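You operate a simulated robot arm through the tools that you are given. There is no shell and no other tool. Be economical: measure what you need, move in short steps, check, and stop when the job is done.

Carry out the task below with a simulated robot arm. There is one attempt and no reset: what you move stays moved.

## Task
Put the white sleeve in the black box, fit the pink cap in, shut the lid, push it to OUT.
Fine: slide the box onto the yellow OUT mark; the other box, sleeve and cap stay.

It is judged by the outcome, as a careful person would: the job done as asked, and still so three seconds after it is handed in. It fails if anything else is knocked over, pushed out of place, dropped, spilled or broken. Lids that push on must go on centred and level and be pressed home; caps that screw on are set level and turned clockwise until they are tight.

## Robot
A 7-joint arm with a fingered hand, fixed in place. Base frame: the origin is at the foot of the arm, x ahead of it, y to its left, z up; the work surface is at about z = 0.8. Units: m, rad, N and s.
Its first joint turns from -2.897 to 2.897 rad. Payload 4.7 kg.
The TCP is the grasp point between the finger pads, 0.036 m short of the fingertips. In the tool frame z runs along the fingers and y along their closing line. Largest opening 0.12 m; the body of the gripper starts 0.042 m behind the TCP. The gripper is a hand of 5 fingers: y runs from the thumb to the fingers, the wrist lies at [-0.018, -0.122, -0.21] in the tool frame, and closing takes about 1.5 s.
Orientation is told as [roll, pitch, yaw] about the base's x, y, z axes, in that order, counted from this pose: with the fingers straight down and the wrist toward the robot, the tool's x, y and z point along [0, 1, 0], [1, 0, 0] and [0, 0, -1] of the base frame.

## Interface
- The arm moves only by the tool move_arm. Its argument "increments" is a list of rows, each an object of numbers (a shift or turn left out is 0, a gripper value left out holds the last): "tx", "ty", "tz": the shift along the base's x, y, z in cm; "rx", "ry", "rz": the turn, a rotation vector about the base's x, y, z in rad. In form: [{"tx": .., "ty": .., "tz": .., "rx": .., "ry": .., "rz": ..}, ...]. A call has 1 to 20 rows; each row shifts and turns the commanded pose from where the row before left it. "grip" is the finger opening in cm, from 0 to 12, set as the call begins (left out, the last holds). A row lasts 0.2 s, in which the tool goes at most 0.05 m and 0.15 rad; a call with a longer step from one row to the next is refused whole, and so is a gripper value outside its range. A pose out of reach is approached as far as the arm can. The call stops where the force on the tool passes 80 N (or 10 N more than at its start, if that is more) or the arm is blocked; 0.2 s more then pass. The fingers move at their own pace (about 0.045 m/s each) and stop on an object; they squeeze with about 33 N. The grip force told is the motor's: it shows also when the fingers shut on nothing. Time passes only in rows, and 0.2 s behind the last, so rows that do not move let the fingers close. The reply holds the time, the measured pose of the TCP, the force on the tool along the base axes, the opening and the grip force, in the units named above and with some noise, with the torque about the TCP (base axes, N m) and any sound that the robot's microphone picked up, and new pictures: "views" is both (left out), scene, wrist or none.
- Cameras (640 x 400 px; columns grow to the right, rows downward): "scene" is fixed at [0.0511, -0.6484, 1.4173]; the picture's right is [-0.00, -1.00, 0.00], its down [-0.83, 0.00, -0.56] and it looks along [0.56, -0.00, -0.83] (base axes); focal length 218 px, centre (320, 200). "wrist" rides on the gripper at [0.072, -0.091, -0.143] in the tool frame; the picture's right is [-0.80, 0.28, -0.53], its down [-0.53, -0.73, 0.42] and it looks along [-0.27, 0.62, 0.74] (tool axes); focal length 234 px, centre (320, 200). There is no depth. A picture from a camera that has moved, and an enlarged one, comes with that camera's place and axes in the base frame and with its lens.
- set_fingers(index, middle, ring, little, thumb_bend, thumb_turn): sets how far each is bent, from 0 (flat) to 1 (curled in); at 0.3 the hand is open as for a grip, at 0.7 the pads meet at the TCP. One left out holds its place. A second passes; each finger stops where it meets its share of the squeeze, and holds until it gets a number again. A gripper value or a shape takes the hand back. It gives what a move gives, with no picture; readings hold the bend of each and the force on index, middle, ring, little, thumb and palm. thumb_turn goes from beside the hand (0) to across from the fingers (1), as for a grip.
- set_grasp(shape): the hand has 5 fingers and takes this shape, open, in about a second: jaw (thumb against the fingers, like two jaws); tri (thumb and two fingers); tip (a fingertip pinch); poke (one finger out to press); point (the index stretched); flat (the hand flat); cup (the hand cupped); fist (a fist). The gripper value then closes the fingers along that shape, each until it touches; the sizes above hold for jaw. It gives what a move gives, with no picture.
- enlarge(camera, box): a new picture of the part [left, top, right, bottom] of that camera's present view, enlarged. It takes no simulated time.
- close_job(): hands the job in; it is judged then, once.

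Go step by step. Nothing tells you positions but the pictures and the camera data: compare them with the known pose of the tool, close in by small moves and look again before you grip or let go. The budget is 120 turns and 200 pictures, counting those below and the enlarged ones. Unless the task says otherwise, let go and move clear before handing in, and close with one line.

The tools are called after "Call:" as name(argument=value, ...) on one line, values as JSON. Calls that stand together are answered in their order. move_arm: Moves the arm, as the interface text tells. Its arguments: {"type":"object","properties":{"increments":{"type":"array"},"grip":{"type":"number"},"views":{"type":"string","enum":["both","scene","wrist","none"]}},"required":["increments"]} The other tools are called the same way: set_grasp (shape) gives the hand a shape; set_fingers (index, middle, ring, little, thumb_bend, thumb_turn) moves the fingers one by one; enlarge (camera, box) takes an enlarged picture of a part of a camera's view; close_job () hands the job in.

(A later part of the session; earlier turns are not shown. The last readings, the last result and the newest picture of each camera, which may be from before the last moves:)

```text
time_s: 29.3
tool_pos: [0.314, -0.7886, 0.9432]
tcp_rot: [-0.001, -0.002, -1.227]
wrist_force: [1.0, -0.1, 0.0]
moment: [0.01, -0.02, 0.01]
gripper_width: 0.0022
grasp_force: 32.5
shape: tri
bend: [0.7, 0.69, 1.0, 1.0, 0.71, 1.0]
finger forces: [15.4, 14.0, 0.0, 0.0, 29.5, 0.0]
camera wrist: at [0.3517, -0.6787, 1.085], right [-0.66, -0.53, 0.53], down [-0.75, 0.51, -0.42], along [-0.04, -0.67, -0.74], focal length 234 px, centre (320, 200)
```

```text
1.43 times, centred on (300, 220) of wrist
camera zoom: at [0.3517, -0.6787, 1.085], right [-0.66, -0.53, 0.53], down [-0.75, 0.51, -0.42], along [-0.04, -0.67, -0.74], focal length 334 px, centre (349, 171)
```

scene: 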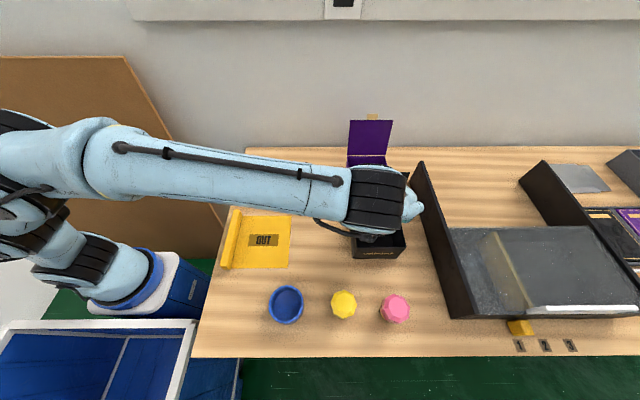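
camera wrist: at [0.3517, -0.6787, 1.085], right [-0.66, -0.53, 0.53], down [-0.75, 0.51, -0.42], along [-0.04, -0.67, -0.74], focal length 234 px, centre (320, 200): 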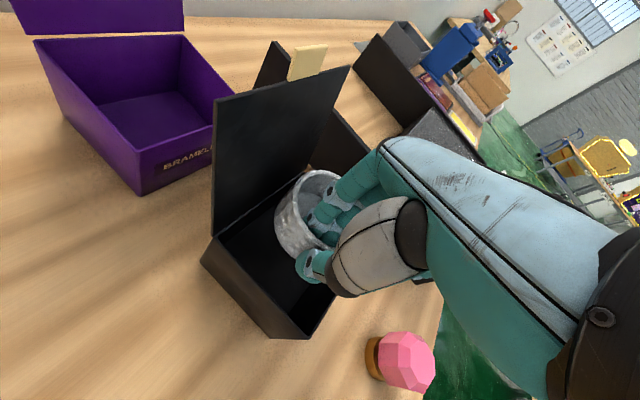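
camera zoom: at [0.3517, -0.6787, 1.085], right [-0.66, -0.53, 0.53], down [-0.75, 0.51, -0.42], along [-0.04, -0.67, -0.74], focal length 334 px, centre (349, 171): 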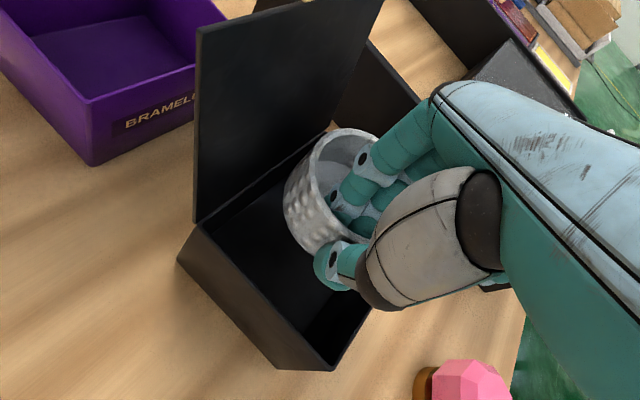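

The knuckle is now over the box interior. I'll nudge slightly and descend into the box with checks.

Call:
move_arm(increments=[{"tx": -0.2, "ty": -0.3, "tz": -1}, {"tz": -1}, {"tz": -1}, {"tz": -1}, {"tz": -1}, {}], views="wrist")

Call:
enlarge(camera="wrist", box=[180, 80, 420, 360])

Call:
enlarge(camera="scene", box=[320, 160, 448, 270])

```text
time_s: 30.7
tool_pos: [0.3121, -0.7916, 0.892]
tcp_rot: [-0.001, 0.0, -1.226]
wrist_force: [0.3, -1.0, 0.7]
moment: [0.03, 0.0, 0.0]
gripper_width: 0.0019
grasp_force: 32.8
shape: tri
bend: [0.7, 0.69, 1.0, 1.0, 0.71, 1.0]
finger forces: [15.4, 14.1, 0.0, 0.0, 29.5, 0.1]
camera wrist: at [0.3495, -0.6818, 1.0346], right [-0.66, -0.54, 0.53], down [-0.75, 0.51, -0.42], along [-0.04, -0.67, -0.74], focal length 234 px, centre (320, 200)
```

wrist: 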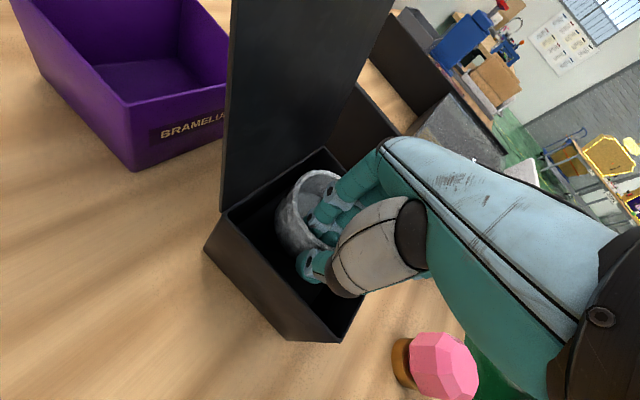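

```text
1.43 times, centred on (300, 220) of wrist
camera zoom: at [0.3495, -0.6818, 1.0346], right [-0.66, -0.54, 0.53], down [-0.75, 0.51, -0.42], along [-0.04, -0.67, -0.74], focal length 334 px, centre (349, 171)
```

zoom: 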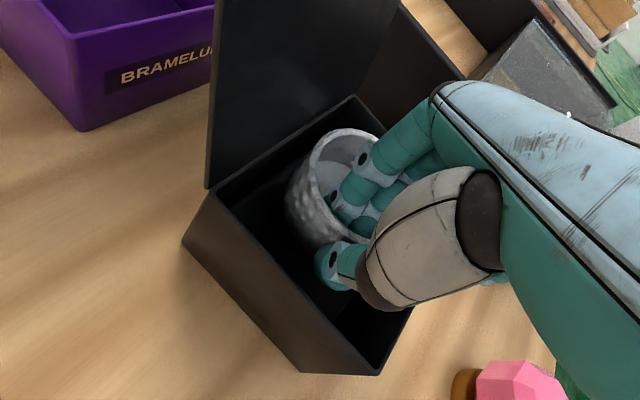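

```text
3.64 times, centred on (384, 215) of scene
camera zoom: at [0.0511, -0.6484, 1.4173], right [0.0, -1.0, 0.0], down [-0.83, 0.0, -0.56], along [0.56, 0.0, -0.83], focal length 793 px, centre (87, 146)
```

zoom: 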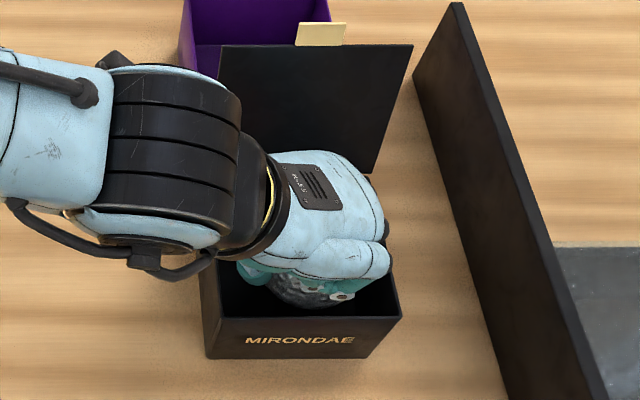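

Clear all round so far. Continuing down slowly to the box floor.

Call:
move_arm(increments=[{"tz": -0.8}, {"tz": -0.8}, {"tz": -0.6}, {"tz": -0.4}, {"tz": -0.3}, {}], views="wrist")

Call:
enlarge(camera="wrist", box=[180, 80, 420, 360])

Call:
enlarge(camera="scene", box=[320, 160, 448, 270])

```text
time_s: 32.1
tool_pos: [0.3111, -0.7917, 0.8639]
tcp_rot: [0.001, 0.0, -1.226]
wrist_force: [0.0, -0.1, 0.0]
moment: [0.02, 0.01, 0.02]
gripper_width: 0.0019
grasp_force: 32.7
shape: tri
bend: [0.7, 0.69, 1.0, 1.0, 0.71, 1.0]
finger forces: [15.4, 13.9, 0.0, 0.0, 29.4, 0.0]
camera wrist: at [0.3495, -0.6815, 1.0056], right [-0.66, -0.54, 0.53], down [-0.75, 0.51, -0.42], along [-0.04, -0.67, -0.74], focal length 234 px, centre (320, 200)
```

wrist: 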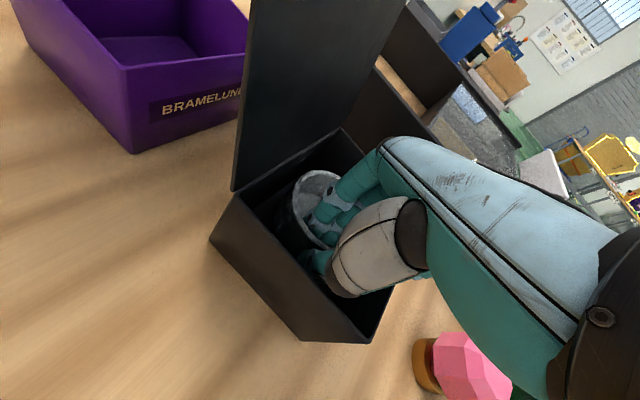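

```text
1.43 times, centred on (300, 220) of wrist
camera zoom: at [0.3495, -0.6815, 1.0056], right [-0.66, -0.54, 0.53], down [-0.75, 0.51, -0.42], along [-0.04, -0.67, -0.74], focal length 334 px, centre (349, 171)
```

zoom: 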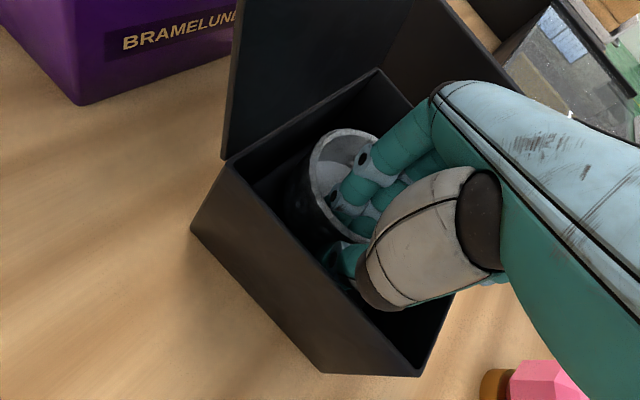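

```text
3.64 times, centred on (384, 215) of scene
camera zoom: at [0.0511, -0.6484, 1.4173], right [0.0, -1.0, 0.0], down [-0.83, 0.0, -0.56], along [0.56, 0.0, -0.83], focal length 793 px, centre (87, 146)
```

zoom: 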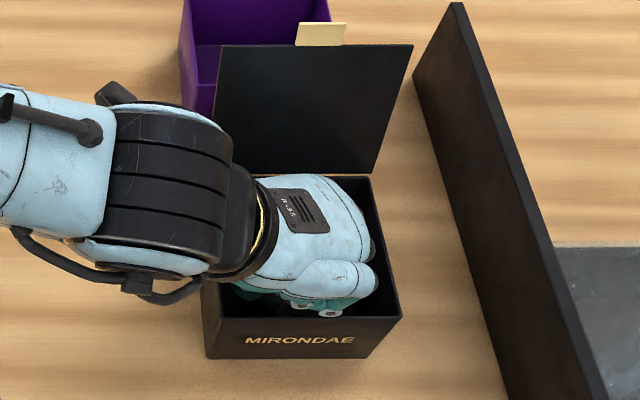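

About 8 mm to go. I'll feel for the floor in small steps.

Call:
move_arm(increments=[{"tz": -0.3}, {"tz": -0.2}, {"tz": -0.15}, {}], views="none")

Call:
move_arm(increments=[{"tz": -0.15}, {}], views="none")

```text
time_s: 33.1
tool_pos: [0.3122, -0.7899, 0.8572]
tcp_rot: [0.0, 0.001, -1.226]
wrist_force: [1.1, -0.2, 2.1]
moment: [-0.08, 0.11, 0.02]
gripper_width: 0.0021
grasp_force: 32.9
shape: tri
bend: [0.7, 0.69, 1.0, 1.0, 0.71, 1.0]
finger forces: [15.6, 13.9, 0.0, 0.7, 29.6, 0.0]
```

```text
time_s: 33.7
tool_pos: [0.3131, -0.7913, 0.857]
tcp_rot: [0.0, -0.002, -1.224]
wrist_force: [1.6, -1.4, 7.2]
moment: [0.07, 0.21, 0.03]
gripper_width: 0.0021
grasp_force: 32.9
shape: tri
bend: [0.7, 0.69, 1.0, 1.0, 0.71, 1.0]
finger forces: [15.5, 14.1, 0.0, 1.2, 33.8, 0.0]
```

Contact at the expected height. I'll open to 2.5 cm and lift gently out.

Call:
move_arm(increments=[{"tz": 0.1}, {}, {}, {}, {}], grip=2.5, views="wrist")

Call:
enlarge(camera="wrist", box=[180, 80, 420, 360])

```text
time_s: 34.9
tool_pos: [0.3131, -0.7919, 0.8573]
tcp_rot: [0.001, 0.0, -1.224]
wrist_force: [-0.3, -0.2, -0.5]
moment: [0.02, -0.03, 0.0]
gripper_width: 0.0249
grasp_force: 0.0
shape: tri
bend: [0.73, 0.59, 0.99, 0.99, 0.74, 1.0]
finger forces: [0.0, 0.0, 0.0, 0.0, 0.1, 0.1]
camera wrist: at [0.3496, -0.6816, 0.9987], right [-0.66, -0.54, 0.53], down [-0.75, 0.51, -0.42], along [-0.04, -0.67, -0.74], focal length 234 px, centre (320, 200)
```

wrist: 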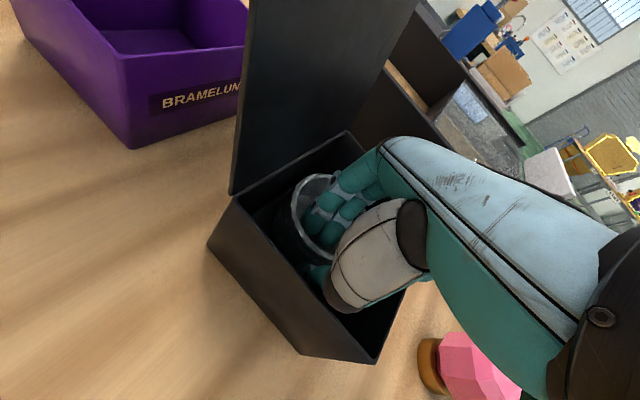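

```text
1.43 times, centred on (300, 220) of wrist
camera zoom: at [0.3496, -0.6816, 0.9987], right [-0.66, -0.54, 0.53], down [-0.75, 0.51, -0.42], along [-0.04, -0.67, -0.74], focal length 334 px, centre (349, 171)
```

zoom: 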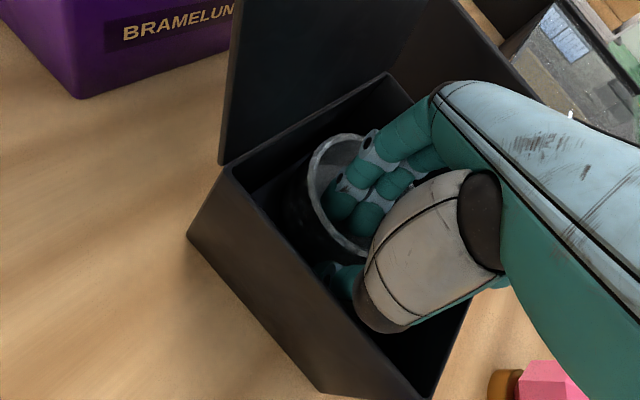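

Released with no forces. Lifting straight up out of the box.

Call:
move_arm(increments=[{"tz": 0.7}, {"tz": 1}, {"tz": 1.5}, {"tz": 2}, {"tz": 2.5}, {"tz": 3}, {"tz": 3}, {"tz": 3}, {"ty": 4}, {"ty": 4}, {"ty": 4}, {}])

Call:
enlarge(camera="scene", box=[340, 160, 420, 270])

Call:
enlarge(camera="wrist", box=[100, 80, 420, 300])

```text
time_s: 37.5
tool_pos: [0.313, -0.671, 1.0244]
tcp_rot: [0.0, -0.001, -1.226]
wrist_force: [0.4, -0.1, 0.5]
moment: [0.01, -0.01, 0.01]
gripper_width: 0.025
grasp_force: 0.0
shape: tri
bend: [0.73, 0.58, 0.99, 0.99, 0.74, 1.0]
finger forces: [0.1, 0.1, 0.1, 0.1, 0.0, 0.1]
camera wrist: at [0.35, -0.5609, 1.1665], right [-0.66, -0.54, 0.53], down [-0.75, 0.51, -0.42], along [-0.04, -0.67, -0.74], focal length 234 px, centre (320, 200)
```

scene: 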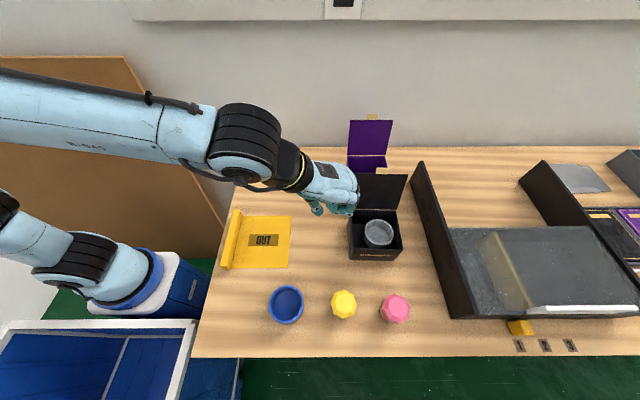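
wrist: 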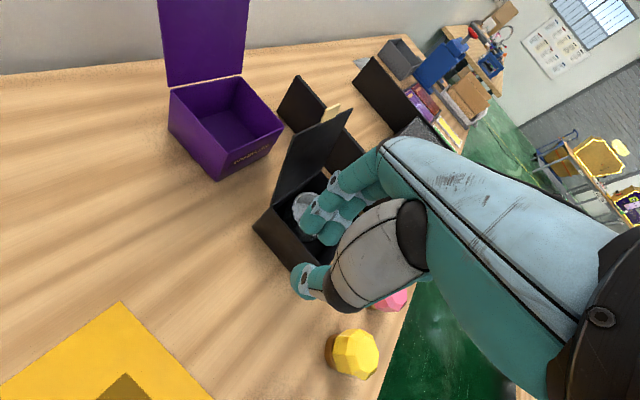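

```text
3.64 times, centred on (380, 215) of scene
camera zoom: at [0.0511, -0.6484, 1.4173], right [0.0, -1.0, 0.0], down [-0.83, 0.0, -0.56], along [0.56, 0.0, -0.83], focal length 793 px, centre (102, 146)
```

zoom: 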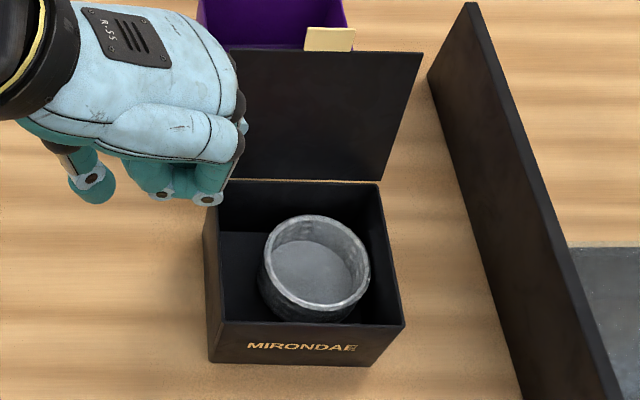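

```text
1.82 times, centred on (260, 190) of wrist
camera zoom: at [0.35, -0.5609, 1.1665], right [-0.66, -0.54, 0.53], down [-0.75, 0.51, -0.42], along [-0.04, -0.67, -0.74], focal length 426 px, centre (429, 218)
```

zoom: 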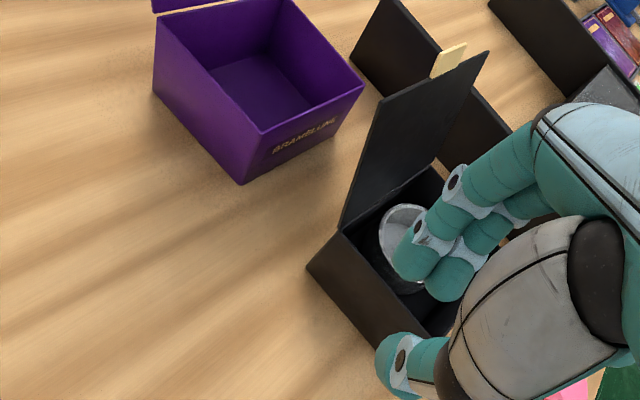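

The sleeve stands in the box (centre ≈ (0.325, -0.818)); the box only shifted a few mm. Next the pink cap: I'll switch to the jaw shape and move above the cap for a close look.

Call:
set_grasp(shape="jaw")

Call:
move_arm(increments=[{"tx": -2.0, "ty": 0}, {"tx": -2.0, "ty": 0}, {"tx": -2, "ty": 0}, {"tx": -2, "ty": 0, "rz": -0.06}, {"tx": -2, "ty": -2, "rz": -0.06}, {"tx": -2, "ty": -2, "rz": -0.06}, {"tx": -2, "ty": -2, "rz": -0.06}, {"tx": -2, "ty": -2, "rz": -0.06}, {"tx": -2, "ty": -2, "rz": -0.05}, {"tx": -0.7, "ty": -2}, {"tx": 0, "ty": -2}, {"ty": -1.5}, {}])

Call:
enlarge(camera="wrist", box=[180, 180, 380, 360])

```text
time_s: 38.4
tool_pos: [0.3124, -0.6725, 1.0246]
tcp_rot: [0.0, -0.001, -1.225]
wrist_force: [0.3, 1.0, 0.7]
moment: [-0.04, -0.01, -0.01]
gripper_width: 0.1197
grasp_force: 0.0
shape: jaw
bend: [0.3, 0.3, 0.3, 0.3, 0.3, 0.98]
finger forces: [0.1, 0.0, 0.1, 0.0, 0.0, 0.0]
```

```text
time_s: 41.2
tool_pos: [0.126, -0.8269, 1.0248]
tcp_rot: [0.001, 0.001, -1.574]
wrist_force: [-0.4, 0.1, -0.4]
moment: [0.03, -0.01, 0.02]
gripper_width: 0.1199
grasp_force: 0.2
shape: jaw
bend: [0.3, 0.3, 0.3, 0.3, 0.3, 0.98]
finger forces: [0.0, 0.0, 0.1, 0.0, 0.0, 0.1]
camera wrist: at [0.1981, -0.736, 1.1661], right [-0.8, -0.28, 0.53], down [-0.53, 0.73, -0.42], along [-0.27, -0.62, -0.74], focal length 234 px, centre (320, 200)
```

scene: 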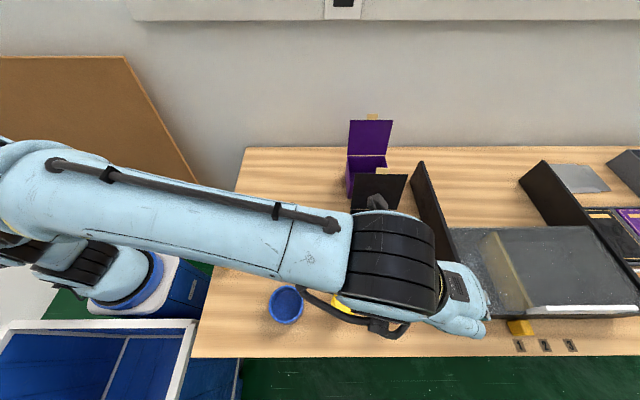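
wrist: 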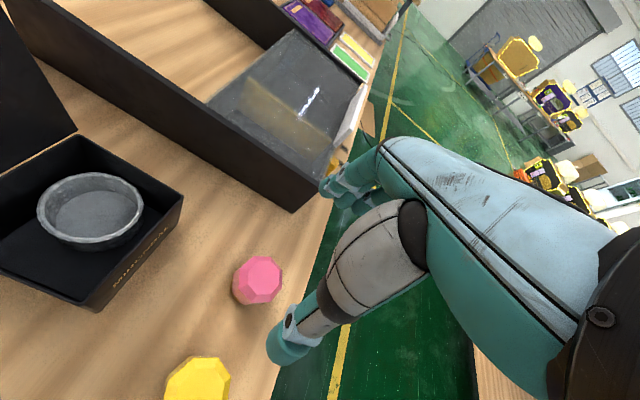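

```text
2.22 times, centred on (280, 270) of wrist
camera zoom: at [0.1981, -0.736, 1.1661], right [-0.8, -0.28, 0.53], down [-0.53, 0.73, -0.42], along [-0.27, -0.62, -0.74], focal length 520 px, centre (409, 44)
```

zoom: 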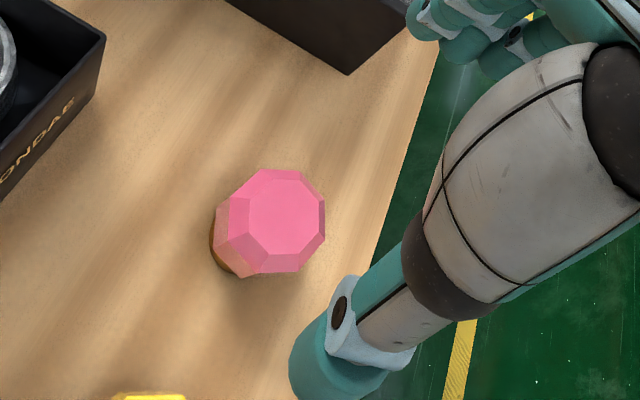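

Triangulating, the cap top is at about z = 0.868, centred at (0.126, -0.827), so it will stand about 2.5 cm proud of the sleeve rim. I'll lower for a side view before gripping high on the cap.

Call:
move_arm(increments=[{"tz": -2}, {"tz": -2}, {"tz": -2}, {"tz": -2}, {"tz": -1.5}, {}], grip=10)

Call:
enlarge(camera="wrist", box=[220, 140, 420, 320])

Call:
enlarge(camera="scene", box=[320, 260, 448, 340])

```text
time_s: 42.6
tool_pos: [0.1257, -0.826, 0.9283]
tcp_rot: [0.001, 0.001, -1.575]
wrist_force: [0.3, 0.9, -0.5]
moment: [-0.03, -0.02, 0.03]
gripper_width: 0.0998
grasp_force: 0.1
shape: jaw
bend: [0.26, 0.33, 0.32, 0.32, 0.48, 0.99]
finger forces: [0.0, 0.0, 0.1, 0.0, 0.0, 0.0]
camera wrist: at [0.1982, -0.736, 1.0704], right [-0.8, -0.28, 0.53], down [-0.53, 0.73, -0.42], along [-0.27, -0.62, -0.74], focal length 234 px, centre (320, 200)
```

scene: 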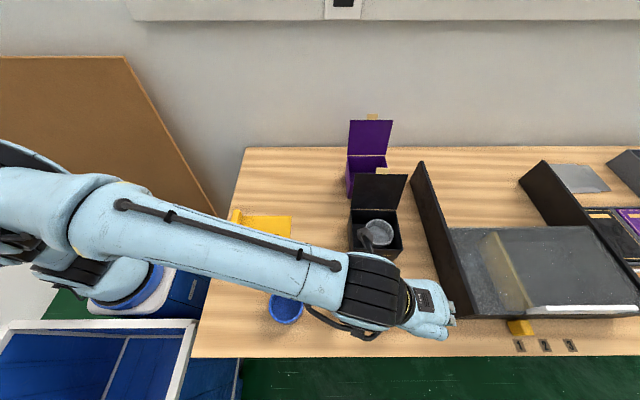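
wrist: 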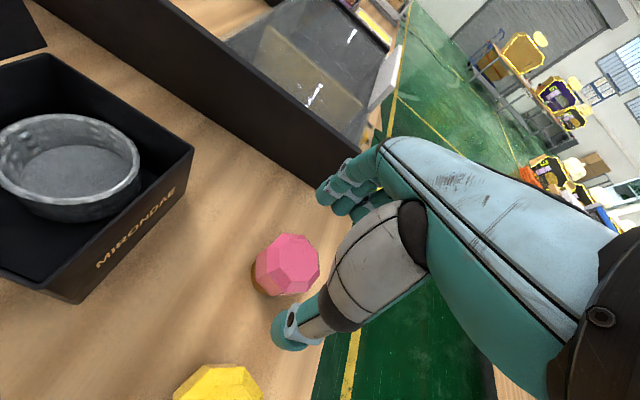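

```text
2.22 times, centred on (320, 230) of wrist
camera zoom: at [0.1982, -0.736, 1.0704], right [-0.8, -0.28, 0.53], down [-0.53, 0.73, -0.42], along [-0.27, -0.62, -0.74], focal length 520 px, centre (320, 133)
```

zoom: 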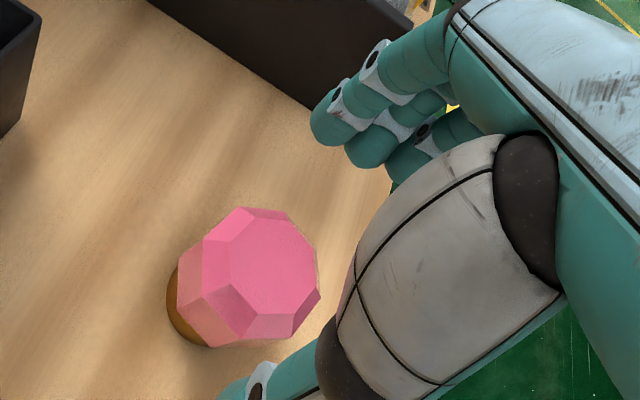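

```text
5.00 times, centred on (384, 300) of scene
camera zoom: at [0.0511, -0.6484, 1.4173], right [0.0, -1.0, 0.0], down [-0.83, 0.0, -0.56], along [0.56, 0.0, -0.83], focal length 1090 px, centre (0, -300)
```

zoom: 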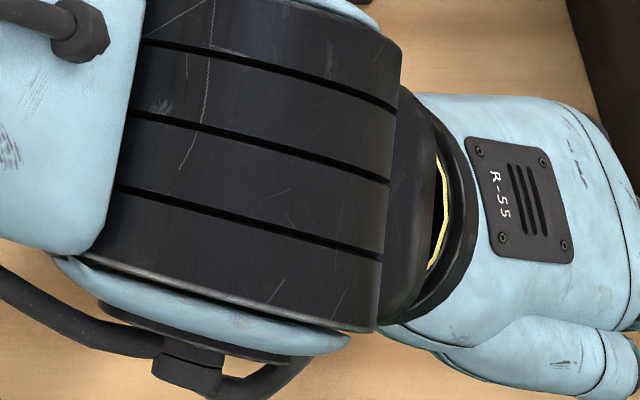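

Cap centre confirmed at about (0.124, -0.827). Lowering to z = 0.88 for a high grip.

Call:
move_arm(increments=[{"tx": -0.15, "ty": -0.05, "tz": -1.2}, {"tz": -1.2}, {"tz": -1.2}, {"tz": -1.2}, {}], views="wrist")

Call:
enlarge(camera="wrist", box=[220, 120, 420, 300])

```text
time_s: 43.8
tool_pos: [0.1241, -0.8273, 0.881]
tcp_rot: [0.002, 0.0, -1.573]
wrist_force: [1.3, -0.5, 0.1]
moment: [0.01, 0.0, 0.01]
gripper_width: 0.1003
grasp_force: 0.1
shape: jaw
bend: [0.26, 0.33, 0.32, 0.32, 0.48, 0.99]
finger forces: [0.0, 0.1, 0.1, 0.1, 0.1, 0.1]
camera wrist: at [0.197, -0.7369, 1.0225], right [-0.8, -0.28, 0.53], down [-0.53, 0.73, -0.42], along [-0.27, -0.62, -0.74], focal length 234 px, centre (320, 200)
```

wrist: 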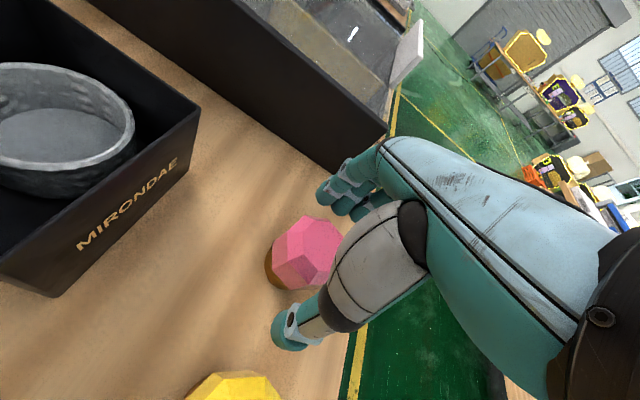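

```text
2.22 times, centred on (320, 210) of wrist
camera zoom: at [0.197, -0.7369, 1.0225], right [-0.8, -0.28, 0.53], down [-0.53, 0.73, -0.42], along [-0.27, -0.62, -0.74], focal length 520 px, centre (320, 178)
```

zoom: 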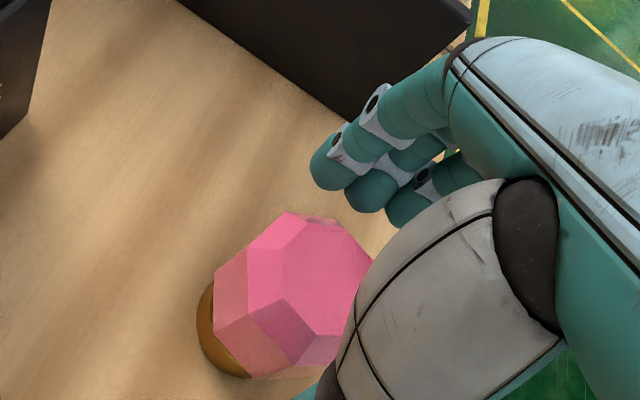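

The cap's widest edge is around z = 0.852, so I'll go 1 cm lower before closing, to hold below the bevel.

Call:
move_arm(increments=[{"tz": -0.5}, {"tz": -0.5}, {}], views="none")

Call:
move_arm(increments=[{}, {}, {}, {}, {}, {}, {}], grip=5.6, views="wrist")

Call:
enlarge(camera="wrist", box=[220, 120, 420, 300])

```text
time_s: 44.6
tool_pos: [0.1239, -0.8273, 0.8697]
tcp_rot: [0.0, 0.001, -1.575]
wrist_force: [0.2, 0.1, 0.3]
moment: [-0.01, 0.02, 0.03]
gripper_width: 0.1
grasp_force: 0.0
shape: jaw
bend: [0.26, 0.33, 0.32, 0.32, 0.48, 0.99]
finger forces: [0.0, 0.1, 0.1, 0.0, 0.0, 0.0]
```

```text
time_s: 46.2
tool_pos: [0.1246, -0.8264, 0.8695]
tcp_rot: [0.0, 0.0, -1.574]
wrist_force: [-0.1, 0.2, -1.4]
moment: [-0.01, 0.0, -0.01]
gripper_width: 0.0538
grasp_force: 33.0
shape: jaw
bend: [0.74, 0.48, 0.5, 0.47, 0.72, 1.0]
finger forces: [17.8, 10.0, 0.0, 0.1, 28.3, 0.0]
camera wrist: at [0.1968, -0.737, 1.0124], right [-0.8, -0.28, 0.53], down [-0.53, 0.73, -0.42], along [-0.27, -0.62, -0.74], focal length 234 px, centre (320, 200)
```

wrist: 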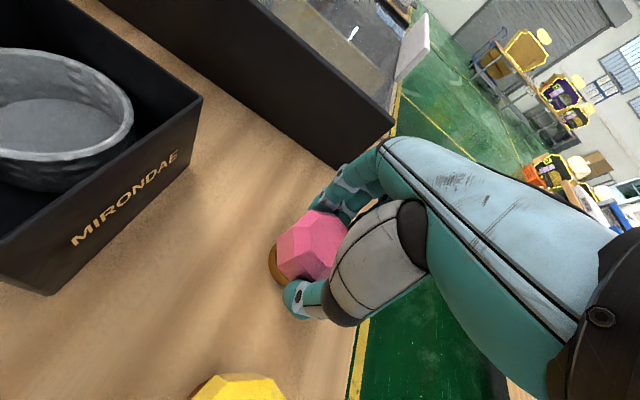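

```text
2.22 times, centred on (320, 210) of wrist
camera zoom: at [0.1968, -0.737, 1.0124], right [-0.8, -0.28, 0.53], down [-0.53, 0.73, -0.42], along [-0.27, -0.62, -0.74], focal length 520 px, centre (320, 178)
```

zoom: 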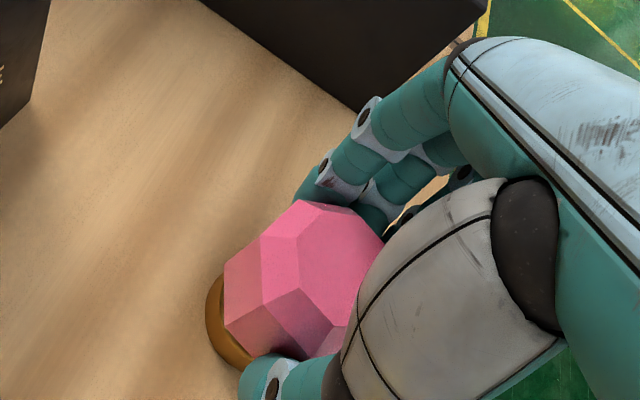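

Index, middle and thumb hold the cap. Lifting a little to check it's level and secure.

Call:
move_arm(increments=[{"tz": 0.5}, {"tz": 0.8}, {"tz": 1}, {"tz": 1.5}, {"tz": 2}, {}], views="wrist")

Call:
enlarge(camera="wrist", box=[220, 120, 420, 300])

```text
time_s: 47.6
tool_pos: [0.1239, -0.8268, 0.9278]
tcp_rot: [0.0, 0.001, -1.574]
wrist_force: [-0.1, -0.1, -0.5]
moment: [-0.01, 0.01, 0.02]
gripper_width: 0.0537
grasp_force: 33.1
shape: jaw
bend: [0.74, 0.48, 0.5, 0.47, 0.72, 1.0]
finger forces: [17.9, 9.9, 0.0, 0.0, 28.3, 0.1]
camera wrist: at [0.1966, -0.7377, 1.0708], right [-0.8, -0.28, 0.53], down [-0.53, 0.74, -0.42], along [-0.27, -0.62, -0.74], focal length 234 px, centre (320, 200)
```

wrist: 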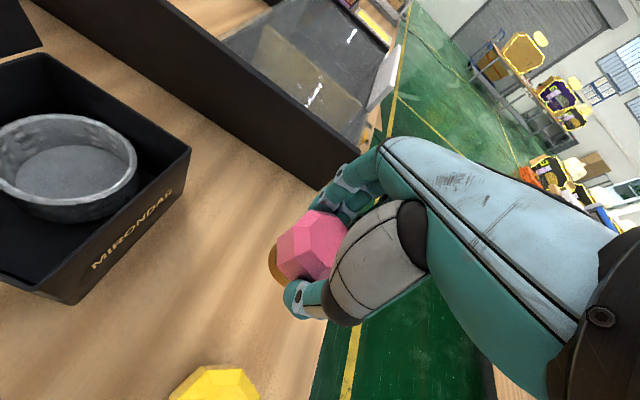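

```text
2.22 times, centred on (320, 210) of wrist
camera zoom: at [0.1966, -0.7377, 1.0708], right [-0.8, -0.28, 0.53], down [-0.53, 0.74, -0.42], along [-0.27, -0.62, -0.74], focal length 520 px, centre (320, 178)
```

zoom: 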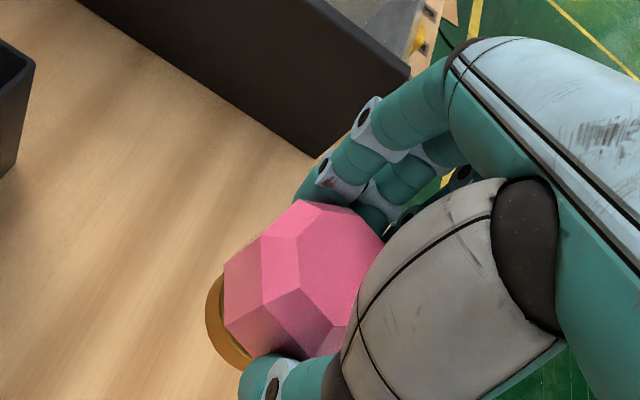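

The cap is held firmly and level. The sleeve sits rather close to the right wall, so I'll come in with the cap's narrow base off to the +y side, dip it slightly into the sleeve and drag the sleeve to the middle. First I move above it.

Call:
move_arm(increments=[{"tz": 2}, {"tz": 2}, {"tz": 2}, {"tx": 1.5, "ty": 0.1, "rz": 0.018}, {"tx": 2.1, "ty": 0.15, "rz": 0.018}, {"tx": 2.1, "ty": 0.15, "rz": 0.018}, {"tx": 2.1, "ty": 0.15, "rz": 0.018}, {"tx": 2.1, "ty": 0.15, "rz": 0.018}, {"tx": 2.1, "ty": 0.15, "rz": 0.018}, {"tx": 2.1, "ty": 0.15, "rz": 0.018}, {"tx": 2.1, "ty": 0.15, "rz": 0.018}, {"tx": 2.1, "ty": 0.15, "rz": 0.018}, {"tx": 1.8, "ty": 0.12, "rz": 0.013}, {}])

Call:
enlarge(camera="wrist", box=[180, 100, 420, 340])

```text
time_s: 50.6
tool_pos: [0.3255, -0.8121, 0.9872]
tcp_rot: [-0.001, 0.0, -1.401]
wrist_force: [0.6, -0.4, -1.1]
moment: [-0.01, -0.05, 0.0]
gripper_width: 0.0538
grasp_force: 33.3
shape: jaw
bend: [0.74, 0.48, 0.5, 0.47, 0.72, 1.0]
finger forces: [18.0, 9.9, 0.1, 0.0, 28.2, 0.0]
camera wrist: at [0.3811, -0.7113, 1.1306], right [-0.74, -0.41, 0.53], down [-0.65, 0.63, -0.42], along [-0.16, -0.66, -0.74], focal length 234 px, centre (320, 200)
```

scene: 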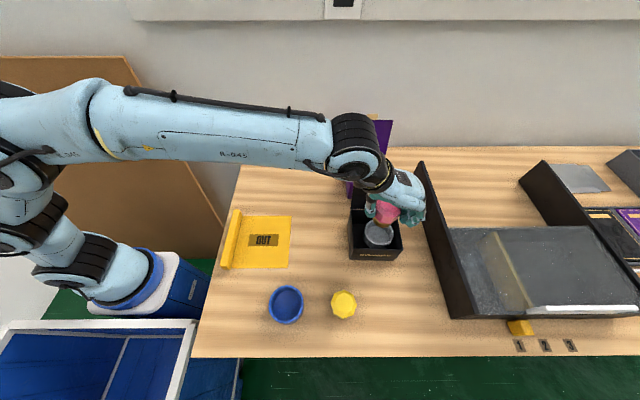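
wrist: 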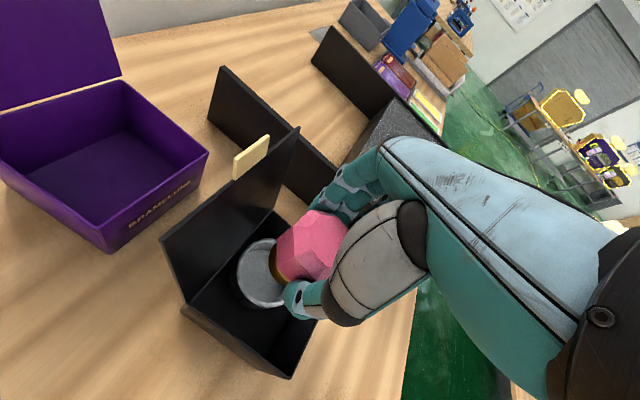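

```text
1.67 times, centred on (300, 220) of wrist
camera zoom: at [0.3811, -0.7113, 1.1306], right [-0.74, -0.41, 0.53], down [-0.65, 0.63, -0.42], along [-0.16, -0.66, -0.74], focal length 390 px, centre (353, 167)
```

zoom: 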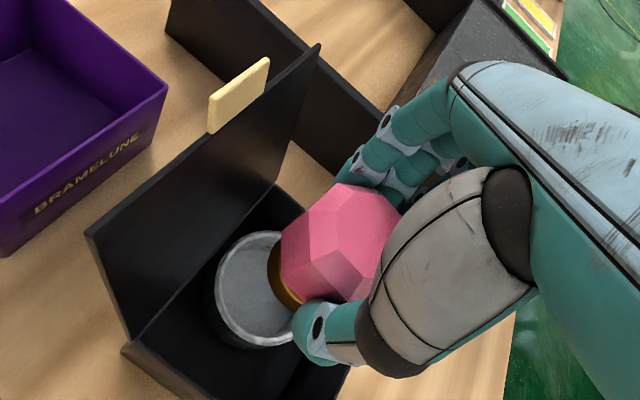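

Call:
enlarge(camera="scene", box=[335, 185, 431, 265])

```text
5.00 times, centred on (383, 225) of scene
camera zoom: at [0.0511, -0.6484, 1.4173], right [0.0, -1.0, 0.0], down [-0.83, 0.0, -0.56], along [0.56, 0.0, -0.83], focal length 1090 px, centre (5, 75)
```

zoom: 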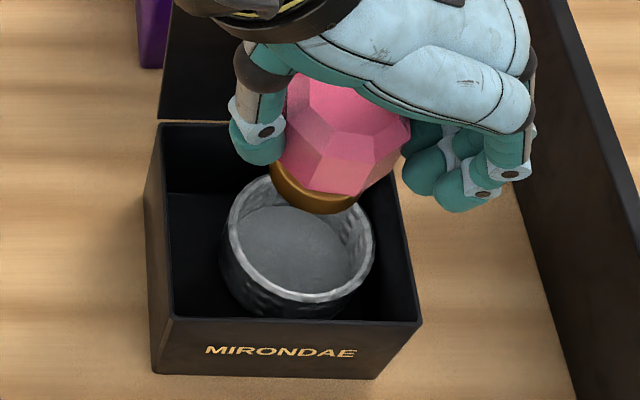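

Call:
enlarge(camera="scene", box=[375, 190, 423, 230])

```text
10.00 times, centred on (399, 210) of scene
camera zoom: at [0.0511, -0.6484, 1.4173], right [0.0, -1.0, 0.0], down [-0.83, 0.0, -0.56], along [0.56, 0.0, -0.83], focal length 2181 px, centre (-470, 100)
```

zoom: 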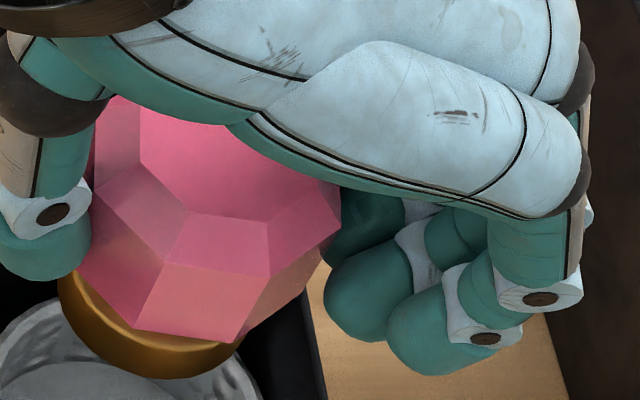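

Great view: cap base (r≈2.6 cm) is at about (0.328, -0.812), sleeve at (0.325, -0.8175) with inner radius ≈3.5 cm. I'll lower the base about 6 mm into the sleeve mouth.

Call:
move_arm(increments=[{"tx": -0.2, "tz": -1.5, "rx": 0.03}, {"tz": -1.5}, {"tz": -1.5}, {"tz": -1.5}, {"tz": -1}, {"tz": -0.5}, {}])

Call:
enlarge(camera="scene", box=[345, 185, 425, 265])

```text
time_s: 52.2
tool_pos: [0.3241, -0.8123, 0.9138]
tcp_rot: [0.007, 0.03, -1.401]
wrist_force: [0.2, -1.1, -0.9]
moment: [-0.01, -0.02, 0.0]
gripper_width: 0.0539
grasp_force: 32.9
shape: jaw
bend: [0.74, 0.48, 0.5, 0.47, 0.72, 1.0]
finger forces: [17.9, 10.0, 0.0, 0.0, 28.3, 0.0]
camera wrist: at [0.3793, -0.7153, 1.0586], right [-0.74, -0.43, 0.51], down [-0.65, 0.64, -0.41], along [-0.16, -0.63, -0.76], focal length 234 px, centre (320, 200)
```

scene: 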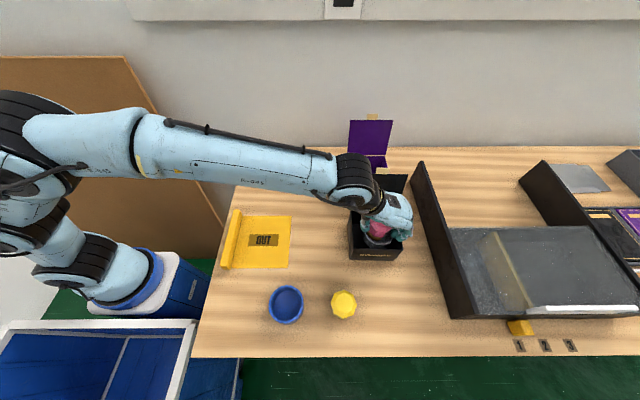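
wrist: 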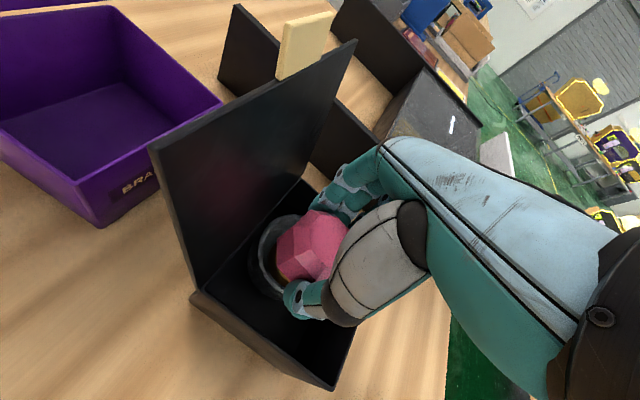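

```text
5.00 times, centred on (385, 225) of scene
camera zoom: at [0.0511, -0.6484, 1.4173], right [0.0, -1.0, 0.0], down [-0.83, 0.0, -0.56], along [0.56, 0.0, -0.83], focal length 1090 px, centre (-5, 75)
```

zoom: 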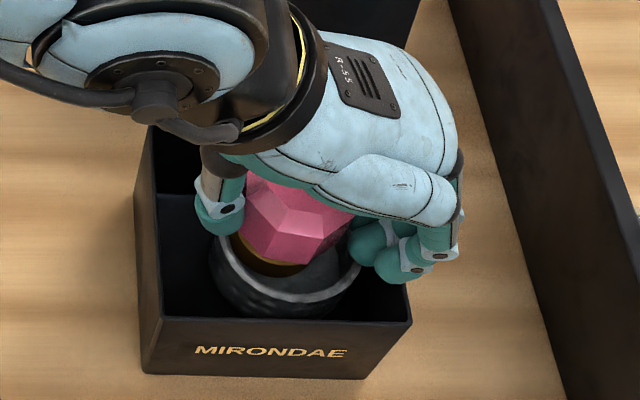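

The base is inside the sleeve mouth. I'll rotate to yaw -90° and drag the sleeve about 1.5 cm toward +y to make room for the fingers.

Call:
move_arm(increments=[{"ty": 0.3, "rz": -0.057}, {"ty": 0.3, "rz": -0.057}, {"ty": 0.3, "rz": -0.057}, {"ty": 0.3}, {"ty": 0.3}, {"ty": 0.3}, {"ty": 0.3}, {}])

Call:
enlarge(camera="scene", box=[345, 185, 425, 265])

Call:
enlarge(camera="wrist", box=[180, 120, 420, 360])

```text
time_s: 54.0
tool_pos: [0.3241, -0.7921, 0.9134]
tcp_rot: [0.005, 0.03, -1.57]
wrist_force: [0.7, 0.0, -1.0]
moment: [0.0, -0.02, 0.0]
gripper_width: 0.0541
grasp_force: 32.9
shape: jaw
bend: [0.74, 0.48, 0.5, 0.47, 0.72, 1.0]
finger forces: [18.0, 10.1, 0.1, 0.1, 28.4, 0.0]
camera wrist: at [0.3954, -0.7055, 1.0586], right [-0.81, -0.29, 0.51], down [-0.53, 0.75, -0.41], along [-0.26, -0.6, -0.76], focal length 234 px, centre (320, 200)
```

scene: 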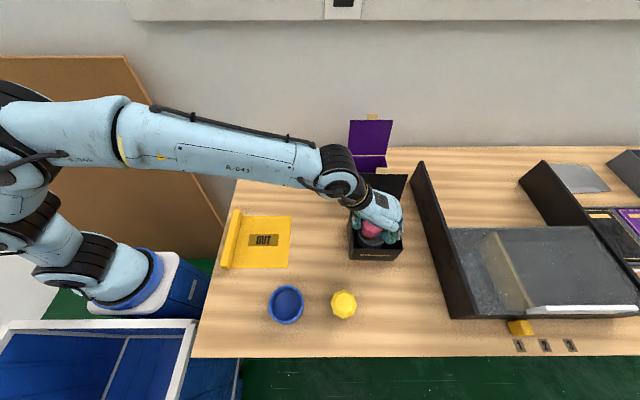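
wrist: 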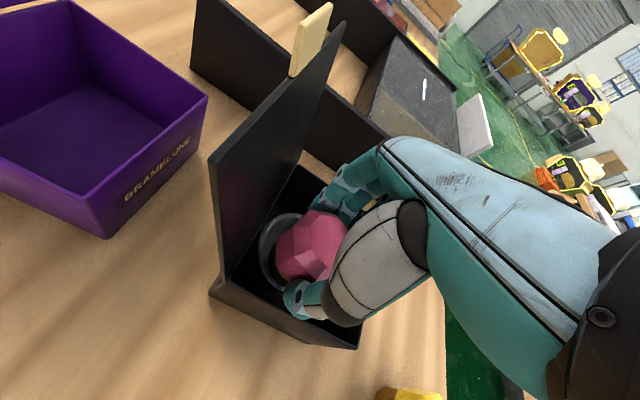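

```text
5.00 times, centred on (385, 225) of scene
camera zoom: at [0.0511, -0.6484, 1.4173], right [0.0, -1.0, 0.0], down [-0.83, 0.0, -0.56], along [0.56, 0.0, -0.83], focal length 1090 px, centre (-5, 75)
```

zoom: 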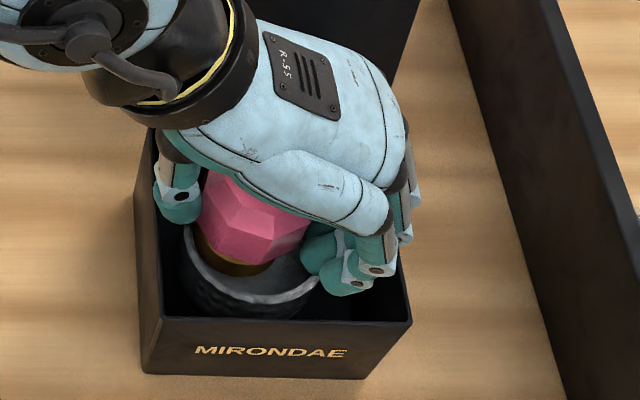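

```text
1.67 times, centred on (300, 240) of wrist
camera zoom: at [0.3954, -0.7055, 1.0586], right [-0.81, -0.29, 0.51], down [-0.53, 0.75, -0.41], along [-0.26, -0.6, -0.76], focal length 390 px, centre (353, 133)
```

zoom: 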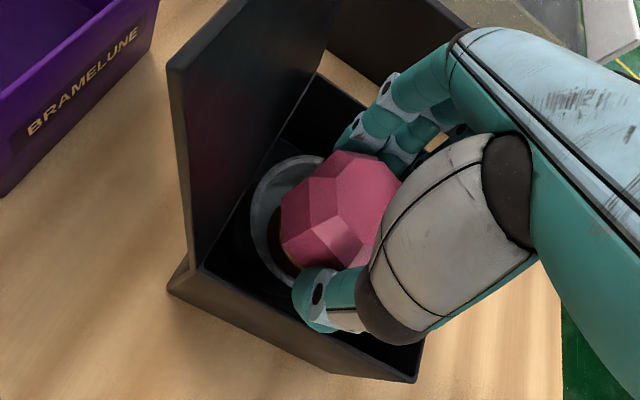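

The sleeve slid left and the box stayed. Now back 0.8 cm to centre the cap over the sleeve, lower 1 cm, and look.

Call:
move_arm(increments=[{"ty": -0.4}, {"ty": -0.4}, {"tz": -0.5}, {"tz": -0.5}, {}])

Call:
enlarge(camera="scene", box=[355, 205, 419, 265])

Call:
enlarge(camera="wrist", box=[220, 160, 380, 320])

```text
time_s: 55.2
tool_pos: [0.3235, -0.7994, 0.9023]
tcp_rot: [0.005, 0.031, -1.57]
wrist_force: [-0.1, -0.5, -0.7]
moment: [-0.01, -0.03, 0.03]
gripper_width: 0.0541
grasp_force: 32.5
shape: jaw
bend: [0.74, 0.48, 0.5, 0.47, 0.72, 1.0]
finger forces: [18.0, 10.2, 0.1, 0.0, 28.3, 0.0]
camera wrist: at [0.3946, -0.7136, 1.0485], right [-0.81, -0.29, 0.51], down [-0.53, 0.75, -0.41], along [-0.26, -0.6, -0.76], focal length 234 px, centre (320, 200)
```

scene: 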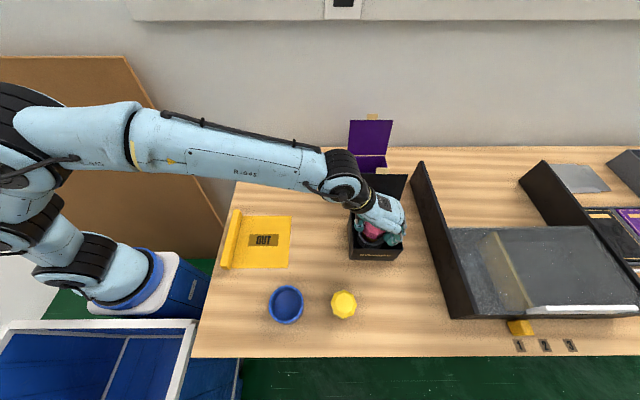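
wrist: 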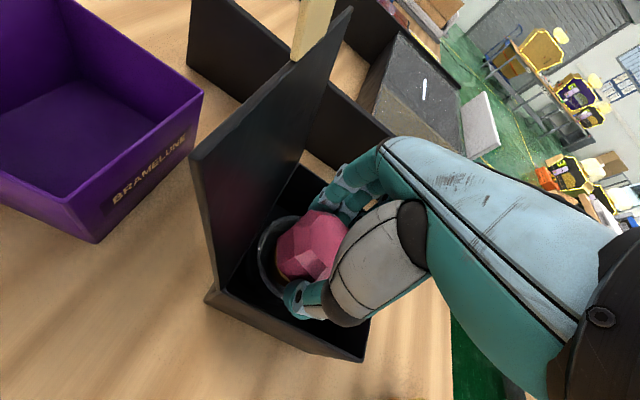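

```text
6.67 times, centred on (387, 235) of scene
camera zoom: at [0.0511, -0.6484, 1.4173], right [0.0, -1.0, 0.0], down [-0.83, 0.0, -0.56], along [0.56, 0.0, -0.83], focal length 1454 px, centre (-127, -33)
```

zoom: 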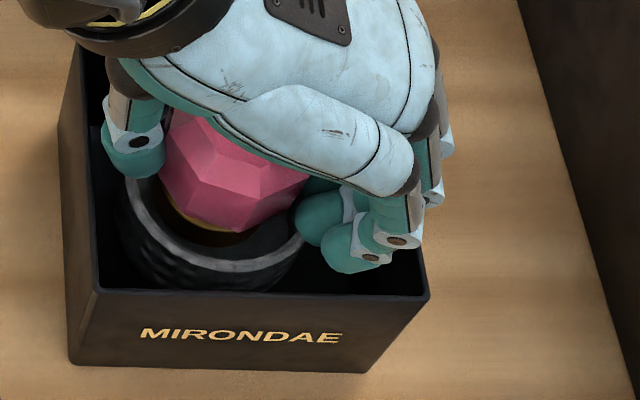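

```text
2.50 times, centred on (300, 240) of wrist
camera zoom: at [0.3946, -0.7136, 1.0485], right [-0.81, -0.29, 0.51], down [-0.53, 0.75, -0.41], along [-0.26, -0.6, -0.76], focal length 585 px, centre (370, 100)
```

zoom: 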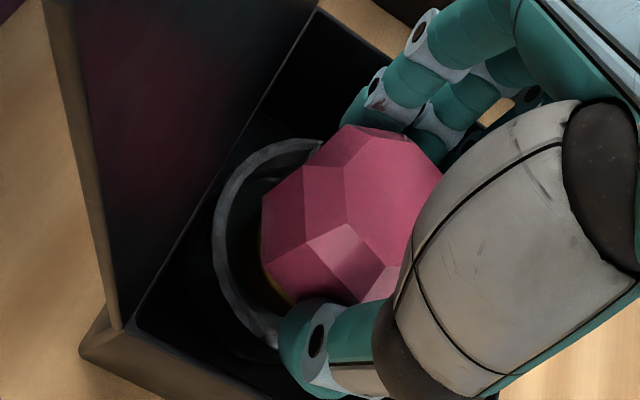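

The sleeve centre reads about (0.324, -0.794), cap about (0.326, -0.798). I'll nudge and lower in small steps, watching force.

Call:
move_arm(increments=[{"tx": -0.2, "ty": 0.35}, {"tz": -0.4}, {"tz": -0.4}, {"tz": -0.3}, {}], views="scene")

Call:
enlarge(camera="scene", box=[355, 205, 419, 265])

```text
time_s: 56.4
tool_pos: [0.3209, -0.7969, 0.8921]
tcp_rot: [0.004, 0.03, -1.572]
wrist_force: [0.7, -0.4, -0.8]
moment: [-0.01, 0.0, 0.01]
gripper_width: 0.0538
grasp_force: 33.0
shape: jaw
bend: [0.74, 0.48, 0.5, 0.47, 0.72, 1.0]
finger forces: [18.0, 10.1, 0.0, 0.1, 28.4, 0.1]
```

scene: 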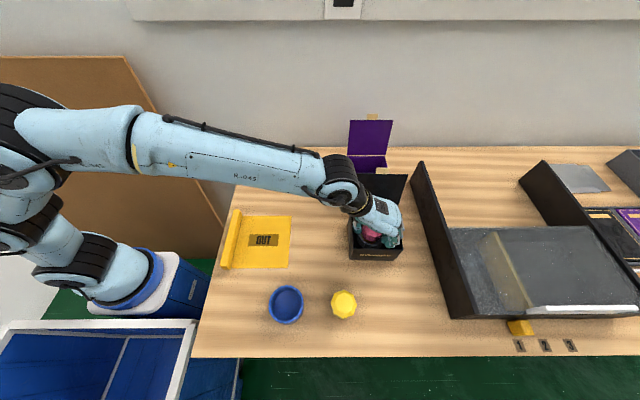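

```text
6.67 times, centred on (387, 235) of scene
camera zoom: at [0.0511, -0.6484, 1.4173], right [0.0, -1.0, 0.0], down [-0.83, 0.0, -0.56], along [0.56, 0.0, -0.83], focal length 1454 px, centre (-127, -33)
```

zoom: 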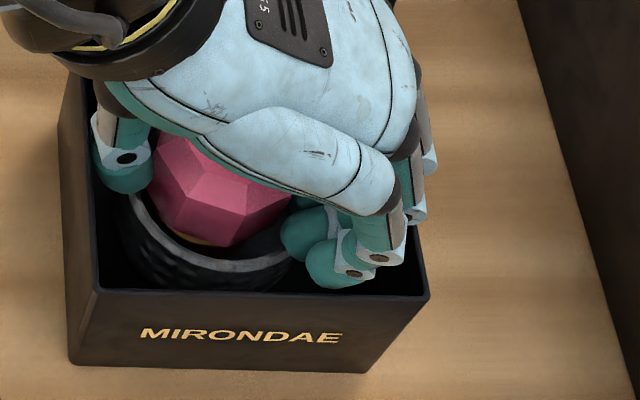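

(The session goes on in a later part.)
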